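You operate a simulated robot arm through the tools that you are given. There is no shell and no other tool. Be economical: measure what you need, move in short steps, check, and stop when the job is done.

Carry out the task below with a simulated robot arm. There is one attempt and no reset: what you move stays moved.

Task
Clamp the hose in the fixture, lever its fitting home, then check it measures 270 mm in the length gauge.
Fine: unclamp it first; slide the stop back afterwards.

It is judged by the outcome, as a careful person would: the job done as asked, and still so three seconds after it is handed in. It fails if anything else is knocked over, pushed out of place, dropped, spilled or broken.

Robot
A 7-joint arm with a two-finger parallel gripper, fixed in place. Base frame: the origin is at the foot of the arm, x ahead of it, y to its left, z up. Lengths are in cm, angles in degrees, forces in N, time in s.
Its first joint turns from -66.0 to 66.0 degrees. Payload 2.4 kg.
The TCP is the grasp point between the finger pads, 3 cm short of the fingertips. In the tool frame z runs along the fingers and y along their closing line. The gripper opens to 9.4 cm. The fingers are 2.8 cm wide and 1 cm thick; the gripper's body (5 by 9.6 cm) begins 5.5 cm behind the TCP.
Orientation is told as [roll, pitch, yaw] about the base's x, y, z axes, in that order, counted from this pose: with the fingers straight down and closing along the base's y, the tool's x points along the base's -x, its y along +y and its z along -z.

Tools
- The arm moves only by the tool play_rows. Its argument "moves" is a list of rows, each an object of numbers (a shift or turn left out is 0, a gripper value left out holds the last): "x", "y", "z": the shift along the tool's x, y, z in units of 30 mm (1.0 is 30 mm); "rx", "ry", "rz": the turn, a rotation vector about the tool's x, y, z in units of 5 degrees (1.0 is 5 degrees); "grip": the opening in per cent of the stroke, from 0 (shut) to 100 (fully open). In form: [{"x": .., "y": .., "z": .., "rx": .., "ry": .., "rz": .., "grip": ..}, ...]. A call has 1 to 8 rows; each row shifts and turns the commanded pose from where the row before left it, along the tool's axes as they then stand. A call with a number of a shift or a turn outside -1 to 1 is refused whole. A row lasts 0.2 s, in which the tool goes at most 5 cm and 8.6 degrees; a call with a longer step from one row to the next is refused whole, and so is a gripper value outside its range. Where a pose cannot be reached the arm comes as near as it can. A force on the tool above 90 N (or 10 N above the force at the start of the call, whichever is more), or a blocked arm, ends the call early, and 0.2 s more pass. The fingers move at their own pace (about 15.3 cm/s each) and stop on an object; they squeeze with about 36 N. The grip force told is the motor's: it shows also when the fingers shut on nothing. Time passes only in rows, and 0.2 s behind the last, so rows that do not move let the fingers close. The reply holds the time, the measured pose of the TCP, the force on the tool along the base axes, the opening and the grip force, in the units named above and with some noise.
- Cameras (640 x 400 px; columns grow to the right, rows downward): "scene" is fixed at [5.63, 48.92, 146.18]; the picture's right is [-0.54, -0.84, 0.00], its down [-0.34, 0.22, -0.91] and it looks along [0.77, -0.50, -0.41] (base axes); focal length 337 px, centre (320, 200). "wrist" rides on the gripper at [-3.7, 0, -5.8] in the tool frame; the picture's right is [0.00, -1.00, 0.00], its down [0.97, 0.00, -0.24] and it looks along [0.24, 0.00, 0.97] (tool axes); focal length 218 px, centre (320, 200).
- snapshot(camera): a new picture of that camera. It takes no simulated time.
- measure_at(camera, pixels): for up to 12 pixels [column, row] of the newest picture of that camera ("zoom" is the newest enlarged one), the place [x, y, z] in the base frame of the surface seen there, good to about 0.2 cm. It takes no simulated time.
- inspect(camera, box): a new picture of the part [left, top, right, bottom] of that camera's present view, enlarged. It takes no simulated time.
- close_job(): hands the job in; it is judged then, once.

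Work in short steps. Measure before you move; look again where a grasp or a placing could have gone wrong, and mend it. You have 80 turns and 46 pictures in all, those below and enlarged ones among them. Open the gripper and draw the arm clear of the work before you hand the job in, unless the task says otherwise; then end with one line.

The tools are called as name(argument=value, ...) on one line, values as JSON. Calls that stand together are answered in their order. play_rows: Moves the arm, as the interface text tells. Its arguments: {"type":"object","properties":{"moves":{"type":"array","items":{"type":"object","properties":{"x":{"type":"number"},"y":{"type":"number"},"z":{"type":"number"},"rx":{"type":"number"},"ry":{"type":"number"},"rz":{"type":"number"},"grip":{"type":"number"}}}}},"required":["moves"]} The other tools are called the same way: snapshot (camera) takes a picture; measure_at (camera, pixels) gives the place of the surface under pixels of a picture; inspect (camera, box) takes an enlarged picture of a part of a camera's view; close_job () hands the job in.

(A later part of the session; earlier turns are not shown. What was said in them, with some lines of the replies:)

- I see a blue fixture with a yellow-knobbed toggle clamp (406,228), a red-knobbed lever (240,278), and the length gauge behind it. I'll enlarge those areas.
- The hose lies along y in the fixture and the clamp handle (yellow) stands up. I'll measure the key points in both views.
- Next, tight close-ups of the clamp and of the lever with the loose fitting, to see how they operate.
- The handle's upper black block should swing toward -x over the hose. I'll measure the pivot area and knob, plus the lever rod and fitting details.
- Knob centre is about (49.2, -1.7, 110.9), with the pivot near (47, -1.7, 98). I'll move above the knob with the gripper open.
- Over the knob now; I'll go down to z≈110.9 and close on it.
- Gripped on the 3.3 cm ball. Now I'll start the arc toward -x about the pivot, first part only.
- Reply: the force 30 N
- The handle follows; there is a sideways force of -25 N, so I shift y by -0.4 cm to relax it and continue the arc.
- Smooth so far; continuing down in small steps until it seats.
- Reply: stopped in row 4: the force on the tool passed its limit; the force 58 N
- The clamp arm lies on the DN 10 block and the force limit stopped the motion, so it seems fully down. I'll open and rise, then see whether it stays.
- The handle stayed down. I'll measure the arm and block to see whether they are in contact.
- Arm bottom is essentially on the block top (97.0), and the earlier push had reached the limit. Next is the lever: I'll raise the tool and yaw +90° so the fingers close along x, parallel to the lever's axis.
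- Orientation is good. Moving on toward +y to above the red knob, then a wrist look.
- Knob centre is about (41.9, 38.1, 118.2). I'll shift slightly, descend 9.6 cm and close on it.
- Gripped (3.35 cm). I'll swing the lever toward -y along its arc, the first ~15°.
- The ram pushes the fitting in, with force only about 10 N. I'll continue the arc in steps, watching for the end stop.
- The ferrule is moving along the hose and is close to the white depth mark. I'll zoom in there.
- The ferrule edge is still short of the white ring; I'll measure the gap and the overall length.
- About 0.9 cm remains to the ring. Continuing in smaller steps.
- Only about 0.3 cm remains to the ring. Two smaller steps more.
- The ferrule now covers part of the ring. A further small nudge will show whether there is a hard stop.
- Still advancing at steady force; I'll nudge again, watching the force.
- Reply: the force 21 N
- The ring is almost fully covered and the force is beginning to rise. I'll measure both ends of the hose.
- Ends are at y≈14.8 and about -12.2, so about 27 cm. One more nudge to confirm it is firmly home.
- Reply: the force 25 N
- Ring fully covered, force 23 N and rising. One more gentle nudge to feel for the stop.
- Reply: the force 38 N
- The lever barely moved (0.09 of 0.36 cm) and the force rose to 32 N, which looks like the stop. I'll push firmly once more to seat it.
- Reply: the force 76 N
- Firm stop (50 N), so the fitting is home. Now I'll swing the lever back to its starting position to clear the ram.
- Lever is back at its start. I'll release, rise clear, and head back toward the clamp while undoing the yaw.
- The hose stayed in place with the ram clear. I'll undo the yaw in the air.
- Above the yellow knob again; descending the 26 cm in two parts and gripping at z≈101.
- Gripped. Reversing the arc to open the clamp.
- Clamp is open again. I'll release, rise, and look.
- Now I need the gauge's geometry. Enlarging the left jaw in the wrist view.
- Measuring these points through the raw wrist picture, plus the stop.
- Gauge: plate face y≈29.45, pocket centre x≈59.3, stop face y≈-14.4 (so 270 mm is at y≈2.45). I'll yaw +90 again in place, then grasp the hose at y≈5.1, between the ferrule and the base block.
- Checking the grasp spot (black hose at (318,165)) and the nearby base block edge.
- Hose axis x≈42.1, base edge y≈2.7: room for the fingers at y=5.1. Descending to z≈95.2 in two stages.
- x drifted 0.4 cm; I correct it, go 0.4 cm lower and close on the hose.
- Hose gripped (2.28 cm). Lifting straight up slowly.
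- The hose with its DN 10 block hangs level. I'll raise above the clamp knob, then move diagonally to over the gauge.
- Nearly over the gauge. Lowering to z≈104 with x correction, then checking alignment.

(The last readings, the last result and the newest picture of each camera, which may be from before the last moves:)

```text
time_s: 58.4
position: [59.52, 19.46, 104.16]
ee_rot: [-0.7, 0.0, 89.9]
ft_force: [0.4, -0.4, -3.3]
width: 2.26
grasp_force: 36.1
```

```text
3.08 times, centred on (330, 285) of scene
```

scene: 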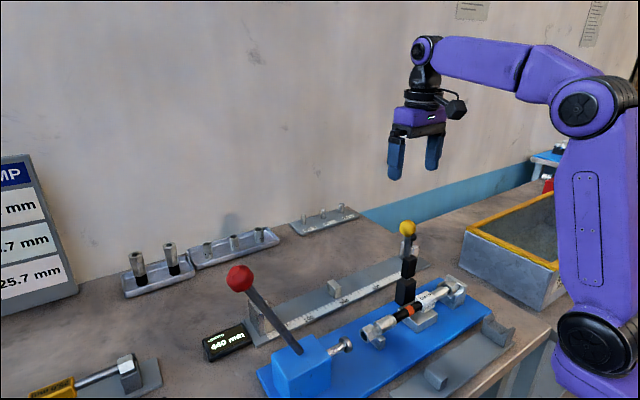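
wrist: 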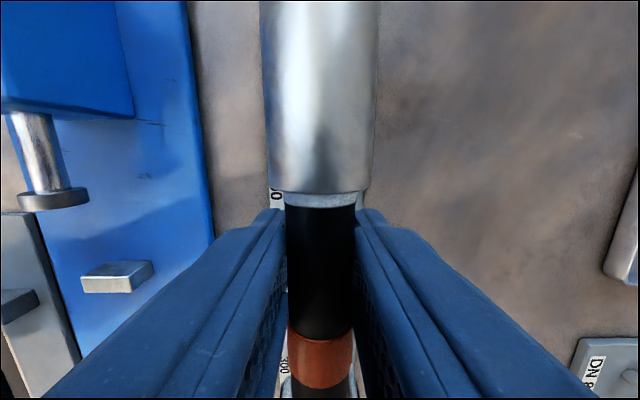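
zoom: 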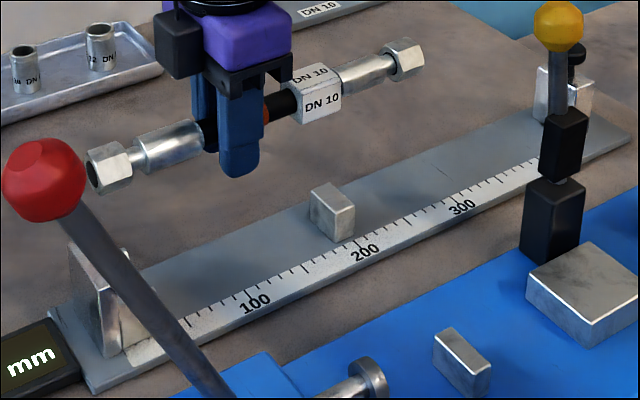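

Looks aligned. Verifying hose position by measuring both ends and the middle before lowering.

measure_at(camera="zoom", pixels=[[95, 160], [110, 148], [115, 155], [165, 140], [318, 85], [355, 72], [395, 45], [421, 60], [75, 265], [335, 190], [415, 48], [93, 172]])

```text
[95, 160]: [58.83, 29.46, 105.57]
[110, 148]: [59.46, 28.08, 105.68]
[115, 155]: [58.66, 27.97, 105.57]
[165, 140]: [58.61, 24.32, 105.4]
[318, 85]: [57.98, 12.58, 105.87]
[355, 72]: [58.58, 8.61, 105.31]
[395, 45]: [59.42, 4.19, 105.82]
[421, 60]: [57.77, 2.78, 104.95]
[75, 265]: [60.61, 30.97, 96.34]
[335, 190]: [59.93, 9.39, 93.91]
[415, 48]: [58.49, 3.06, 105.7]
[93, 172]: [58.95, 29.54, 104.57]
```

Left end measures y≈29.1–29.5, close to the plate face; I back off 0.3 cm, nudge x, and lower to z≈98.

play_rows(moves=[{"x": 0.1, "y": 0.06}, {"z": 0.7}, {"z": 0.7}, {"z": 0.6}, {}])

inspect(camera="scene", box=[230, 250, 390, 350])

```text
time_s: 59.6
position: [59.34, 19.16, 97.96]
ee_rot: [-0.7, 0.0, 89.9]
ft_force: [-0.7, 0.2, -3.0]
width: 2.28
grasp_force: 36.0
```

```text
4.00 times, centred on (310, 300) of scene
```

zoom: 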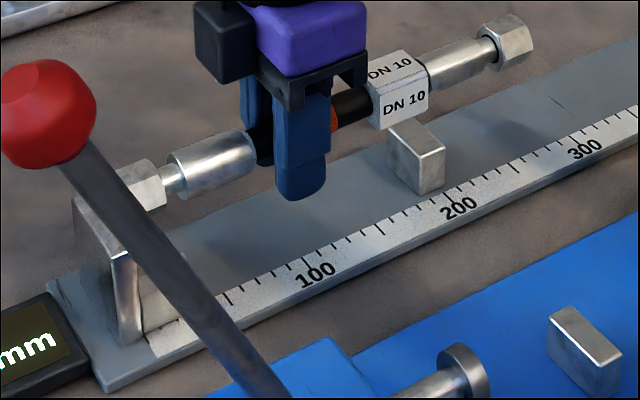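

The DN 10 block may come close to the middle support; I'll measure both edges before lowering.

measure_at(camera="zoom", pixels=[[377, 115], [425, 100], [424, 85], [402, 57], [432, 75], [393, 132], [418, 150], [442, 145], [410, 125], [420, 170], [440, 170], [150, 175]])

```text
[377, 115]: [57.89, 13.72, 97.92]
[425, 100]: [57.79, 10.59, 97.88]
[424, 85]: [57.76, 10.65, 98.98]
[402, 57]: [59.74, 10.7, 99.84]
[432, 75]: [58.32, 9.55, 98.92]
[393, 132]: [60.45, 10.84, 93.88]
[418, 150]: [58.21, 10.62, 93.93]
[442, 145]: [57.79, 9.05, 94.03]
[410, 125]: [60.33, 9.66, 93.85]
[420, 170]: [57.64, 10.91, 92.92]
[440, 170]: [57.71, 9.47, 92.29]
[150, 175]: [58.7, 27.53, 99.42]
```

Block right edge is y≈10.5, overlapping the support (8.9–10.9) by 0.4 cm unless the nut is against the plate. I'll lower to z≈96.9, where the nut can touch the plate but clears pocket arms and support, then ease +y to contact.

play_rows(moves=[{"z": 0.36}, {"x": -0.07}, {"x": -0.05}, {}])

play_rows(moves=[{"x": -0.04}, {"x": -0.03}, {}])

```text
time_s: 60.6
position: [59.3, 19.38, 96.91]
ee_rot: [-0.7, 0.0, 89.9]
ft_force: [0.0, -2.1, -5.0]
width: 2.28
grasp_force: 35.2
```

```text
time_s: 61.4
position: [59.33, 19.36, 97.02]
ee_rot: [-0.7, 0.1, 89.9]
ft_force: [-2.9, -16.9, -0.3]
width: 2.27
grasp_force: 35.8
```

Contact with the plate (force -17 N at y=19.37). Easing off slightly, then lowering gently.

play_rows(moves=[{"x": 0.045}, {"z": 0.2}, {"z": 0.15}, {"z": 0.1}, {}])

```text
time_s: 62.6
position: [59.35, 19.33, 95.63]
ee_rot: [-0.8, 0.0, 89.9]
ft_force: [1.3, -16.2, 2.6]
width: 2.28
grasp_force: 35.8
```

Nearly down (z 95.63) with slight upward load. A look before the last few millimetres.

inspect(camera="scene", box=[240, 265, 370, 345])

```text
4.92 times, centred on (305, 305) of scene
```

zoom: 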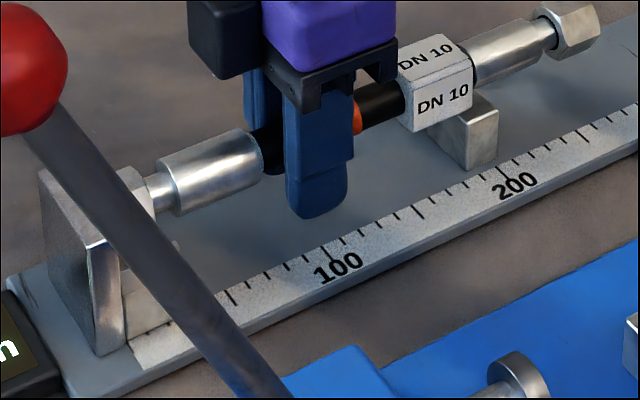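

Nut is in the pocket and the block passes just left of the support. Lowering a little more in small steps.

play_rows(moves=[{"z": 0.08}, {"z": 0.08}, {}])

```text
time_s: 63.4
position: [59.41, 19.42, 95.31]
ee_rot: [-0.7, 0.0, 90.0]
ft_force: [-5.3, -19.2, 15.3]
width: 2.29
grasp_force: 36.2
```

Upward load of 15 N at z 95.3, essentially the same axis height as in the fixture, so it's seated. I'll release, opening partly first.

play_rows(moves=[{"x": 0.03}, {"grip": 40}, {"grip": 60}, {"grip": 60}, {}])

inspect(camera="scene", box=[220, 250, 400, 360])

```text
time_s: 64.6
position: [59.32, 19.49, 95.18]
ee_rot: [-0.7, 0.1, 90.0]
ft_force: [-0.5, 0.4, -0.2]
width: 5.65
grasp_force: 0.1
```

```text
3.56 times, centred on (310, 305) of scene
```

zoom: 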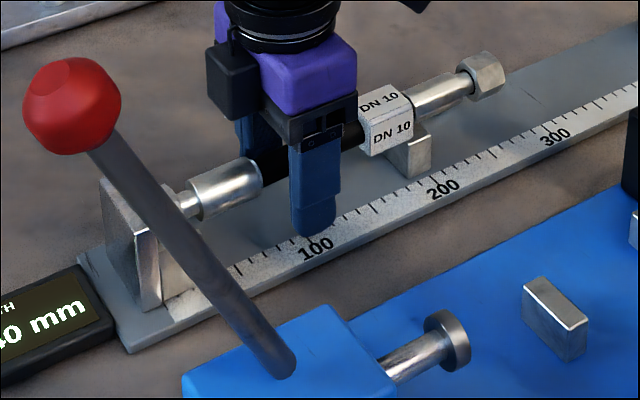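

The hose rests in the pocket and on the support. I'll rise clear and head over to the stop.

play_rows(moves=[{"z": -0.5, "grip": 100}, {"z": -1}, {"z": -1}, {"z": -1}, {"z": -1}, {"z": -1}, {"z": -1}])

play_rows(moves=[{"x": 1}, {"x": 1}, {"x": 1}, {"x": 1}, {"x": 1}, {"x": 1}, {"x": 1}, {"x": 1}])

play_rows(moves=[{"x": 0.9}, {"x": 0.9}, {"x": 0.9}])

snapshot(camera="wrist")

```text
time_s: 66.2
position: [59.05, 19.31, 114.56]
ee_rot: [-0.8, -0.1, 89.9]
ft_force: [-0.2, 0.5, -0.4]
width: 9.4
grasp_force: 0.1
```

```text
time_s: 68.0
position: [59.1, -4.73, 114.61]
ee_rot: [-0.7, 0.0, 90.0]
ft_force: [0.4, -0.6, -0.7]
width: 9.42
grasp_force: 0.1
```

```text
time_s: 68.8
position: [58.97, -12.72, 114.43]
ee_rot: [-0.6, 0.0, 90.1]
ft_force: [0.2, -0.3, -0.1]
width: 9.4
grasp_force: 0.0
```

```text
9 pictures are left
```

wrist: 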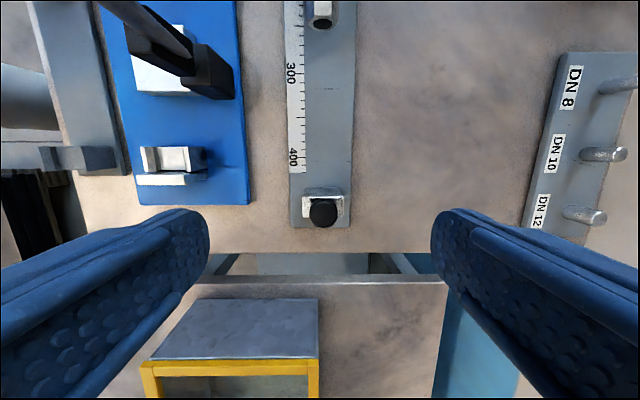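

Stop and knob at (323,210); hose nut end at (322,12). Measuring them.

measure_at(camera="wrist", pixels=[[323, 212], [323, 202], [312, 212], [334, 212], [323, 223], [323, 194], [306, 203], [342, 203], [322, 12], [322, 25]])

```text
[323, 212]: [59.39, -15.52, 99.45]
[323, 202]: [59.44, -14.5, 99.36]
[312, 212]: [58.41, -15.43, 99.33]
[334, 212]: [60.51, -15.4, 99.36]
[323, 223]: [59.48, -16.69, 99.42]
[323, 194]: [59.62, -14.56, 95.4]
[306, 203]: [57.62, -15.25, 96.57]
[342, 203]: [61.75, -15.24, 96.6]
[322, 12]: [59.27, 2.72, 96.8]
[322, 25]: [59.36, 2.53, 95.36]
```

Nut end at y≈2.5, stop knob centre (59.45, -15.6), top 99.4. I'll grip the knob with the fingertips kept above the block (TCP z≈100).

play_rows(moves=[{"x": 0.96, "y": -0.1}, {"z": 0.9}, {"z": 0.9}, {"z": 0.9}, {"z": 0.9}, {"z": 0.9}, {}])

play_rows(moves=[{"z": 0.25}, {"grip": 40}, {"grip": 10}, {"grip": 10}, {}])

```text
time_s: 70.4
position: [59.58, -15.62, 101.06]
ee_rot: [-0.7, 0.0, 90.0]
ft_force: [-0.3, 0.5, -0.6]
width: 9.39
grasp_force: 0.1
```

```text
time_s: 71.6
position: [59.5, -15.73, 100.28]
ee_rot: [-0.5, -0.1, 90.0]
ft_force: [-10.3, 2.0, -0.8]
width: 2.9
grasp_force: 44.5
```

Knob gripped (2.9 cm). Sliding the stop +y by 14.4 cm first.

play_rows(moves=[{"x": -0.3}, {"x": -0.6}, {"x": -0.65}, {"x": -0.65}, {"x": -0.65}, {"x": -0.65}, {"x": -0.65}, {"x": -0.65}])

snapshot(camera="scene")

```text
time_s: 73.4
position: [59.61, -0.98, 100.22]
ee_rot: [-0.3, -0.2, 90.1]
ft_force: [-18.7, -1.0, -8.0]
width: 2.89
grasp_force: 44.9
```

```text
8 pictures are left
```

scene: 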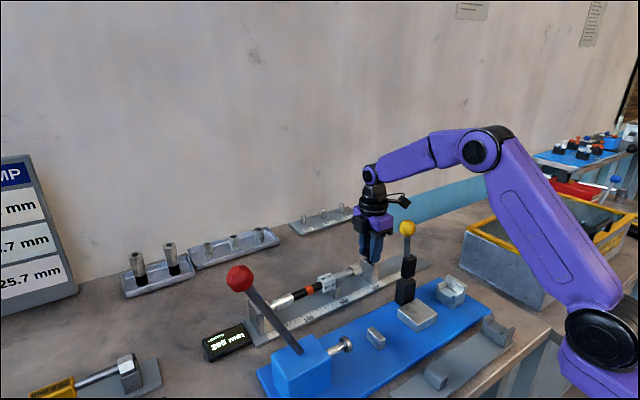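

The stop follows and the display reads about 295. I'll approach the hose end slowly, watching force.

play_rows(moves=[{"x": -0.3}, {"x": -0.25}, {"x": -0.12}, {"x": -0.06}, {}])

inspect(camera="scene", box=[195, 250, 395, 370])

```text
time_s: 74.6
position: [59.53, 1.18, 100.24]
ee_rot: [-0.5, 0.0, 90.0]
ft_force: [-16.0, -0.1, -9.4]
width: 2.91
grasp_force: 44.9
```

```text
3.20 times, centred on (295, 310) of scene
```

zoom: 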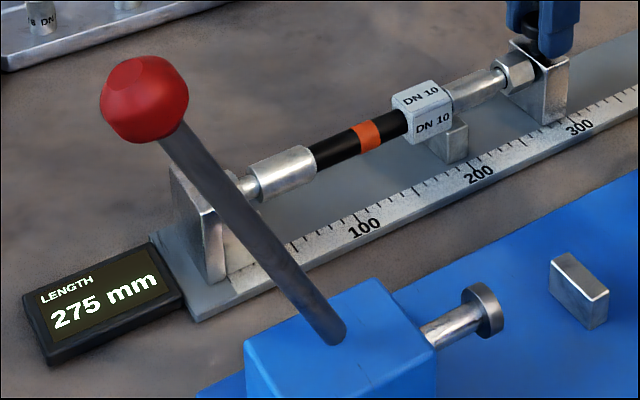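

275 mm with no contact yet. Continuing in millimetre steps until it touches.

play_rows(moves=[{"x": -0.07}, {"x": -0.06}, {"x": -0.03}, {"x": -0.03}, {}])

inspect(camera="scene", box=[195, 250, 395, 370])

```text
time_s: 75.8
position: [59.52, 1.41, 100.36]
ee_rot: [-0.5, 0.1, 90.0]
ft_force: [-14.7, -11.3, -10.7]
width: 2.9
grasp_force: 44.8
```

```text
3.20 times, centred on (295, 310) of scene
```

zoom: 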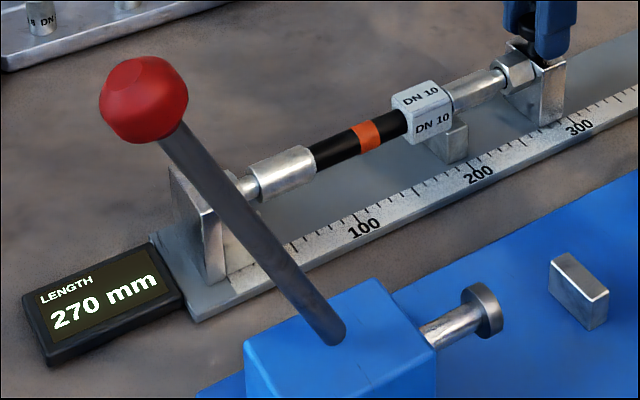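

The display reads 270 mm with the stop pressed on the hose end (-11 N). Now sliding the stop back the same 17.2 cm.

play_rows(moves=[{"x": 0.2}, {"x": 0.6}, {"x": 0.7}, {"x": 0.7}, {"x": 0.7}, {"x": 0.7}, {"x": 0.7}, {"x": 0.7}])

play_rows(moves=[{"x": 0.4}, {"x": 0.2}, {"x": 0.12}, {}])

inspect(camera="scene", box=[195, 230, 435, 370])

```text
time_s: 77.6
position: [59.51, -13.68, 100.15]
ee_rot: [-0.6, -0.1, 89.9]
ft_force: [-21.4, 1.0, 0.1]
width: 2.89
grasp_force: 45.3
```

```text
time_s: 78.6
position: [59.59, -15.72, 100.18]
ee_rot: [-0.5, -0.2, 90.0]
ft_force: [-16.6, 1.7, -5.5]
width: 2.9
grasp_force: 44.2
```

```text
2.67 times, centred on (315, 300) of scene
```

zoom: 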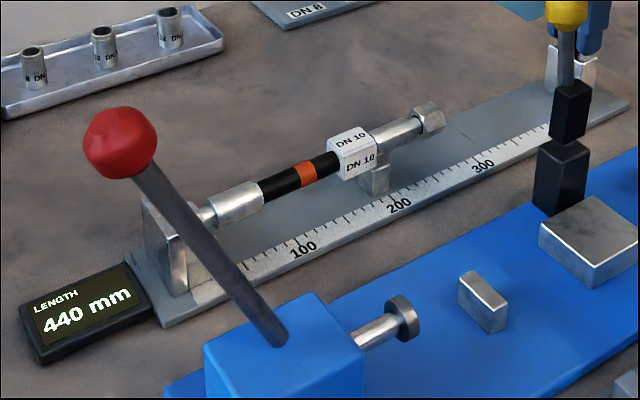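

The display reads 440 mm again, and the hose lies in the gauge. Releasing and rising clear.

play_rows(moves=[{"grip": 60}, {"grip": 100}, {"grip": 100}, {"z": -1}, {"z": -1}, {"z": -1}, {"z": -1}, {"z": -1}])

play_rows(moves=[{"z": -1}, {"z": -1}, {"z": -1}, {"z": -1}, {"y": 0.9}, {"y": 0.9}, {"y": 0.9}, {"y": 0.9}])

snapshot(camera="scene")

```text
time_s: 80.4
position: [59.44, -15.48, 115.19]
ee_rot: [-0.8, 0.0, 90.0]
ft_force: [-0.1, 0.4, -0.6]
width: 9.41
grasp_force: 0.0
```

```text
time_s: 82.2
position: [45.8, -13.66, 125.82]
ee_rot: [-0.8, 0.0, 90.1]
ft_force: [-0.3, 0.4, 0.0]
width: 9.43
grasp_force: 0.1
out of reach, approached as far as the arm can: row 3, 4
```

```text
4 pictures are left
```

scene: 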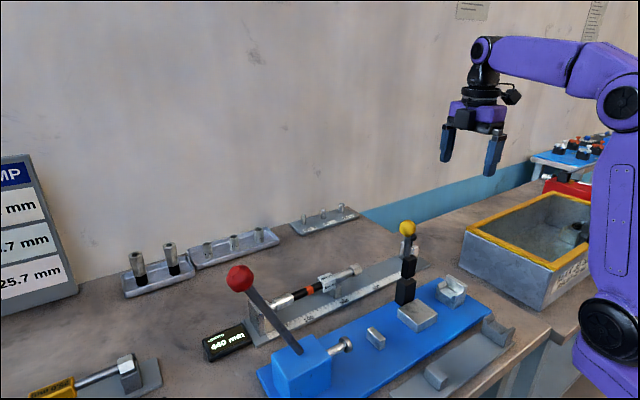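

The arm is clear, the hose rests in the gauge, the stop is back at 440, and the clamp and lever are at their starting positions. Handing in.

close_job()

```text
The job is handed in.
```

The hose was clamped, its fitting levered home, then it was unclamped and measured 270 mm in the gauge; the stop is back at 440 mm and I left the hose resting in the gauge.
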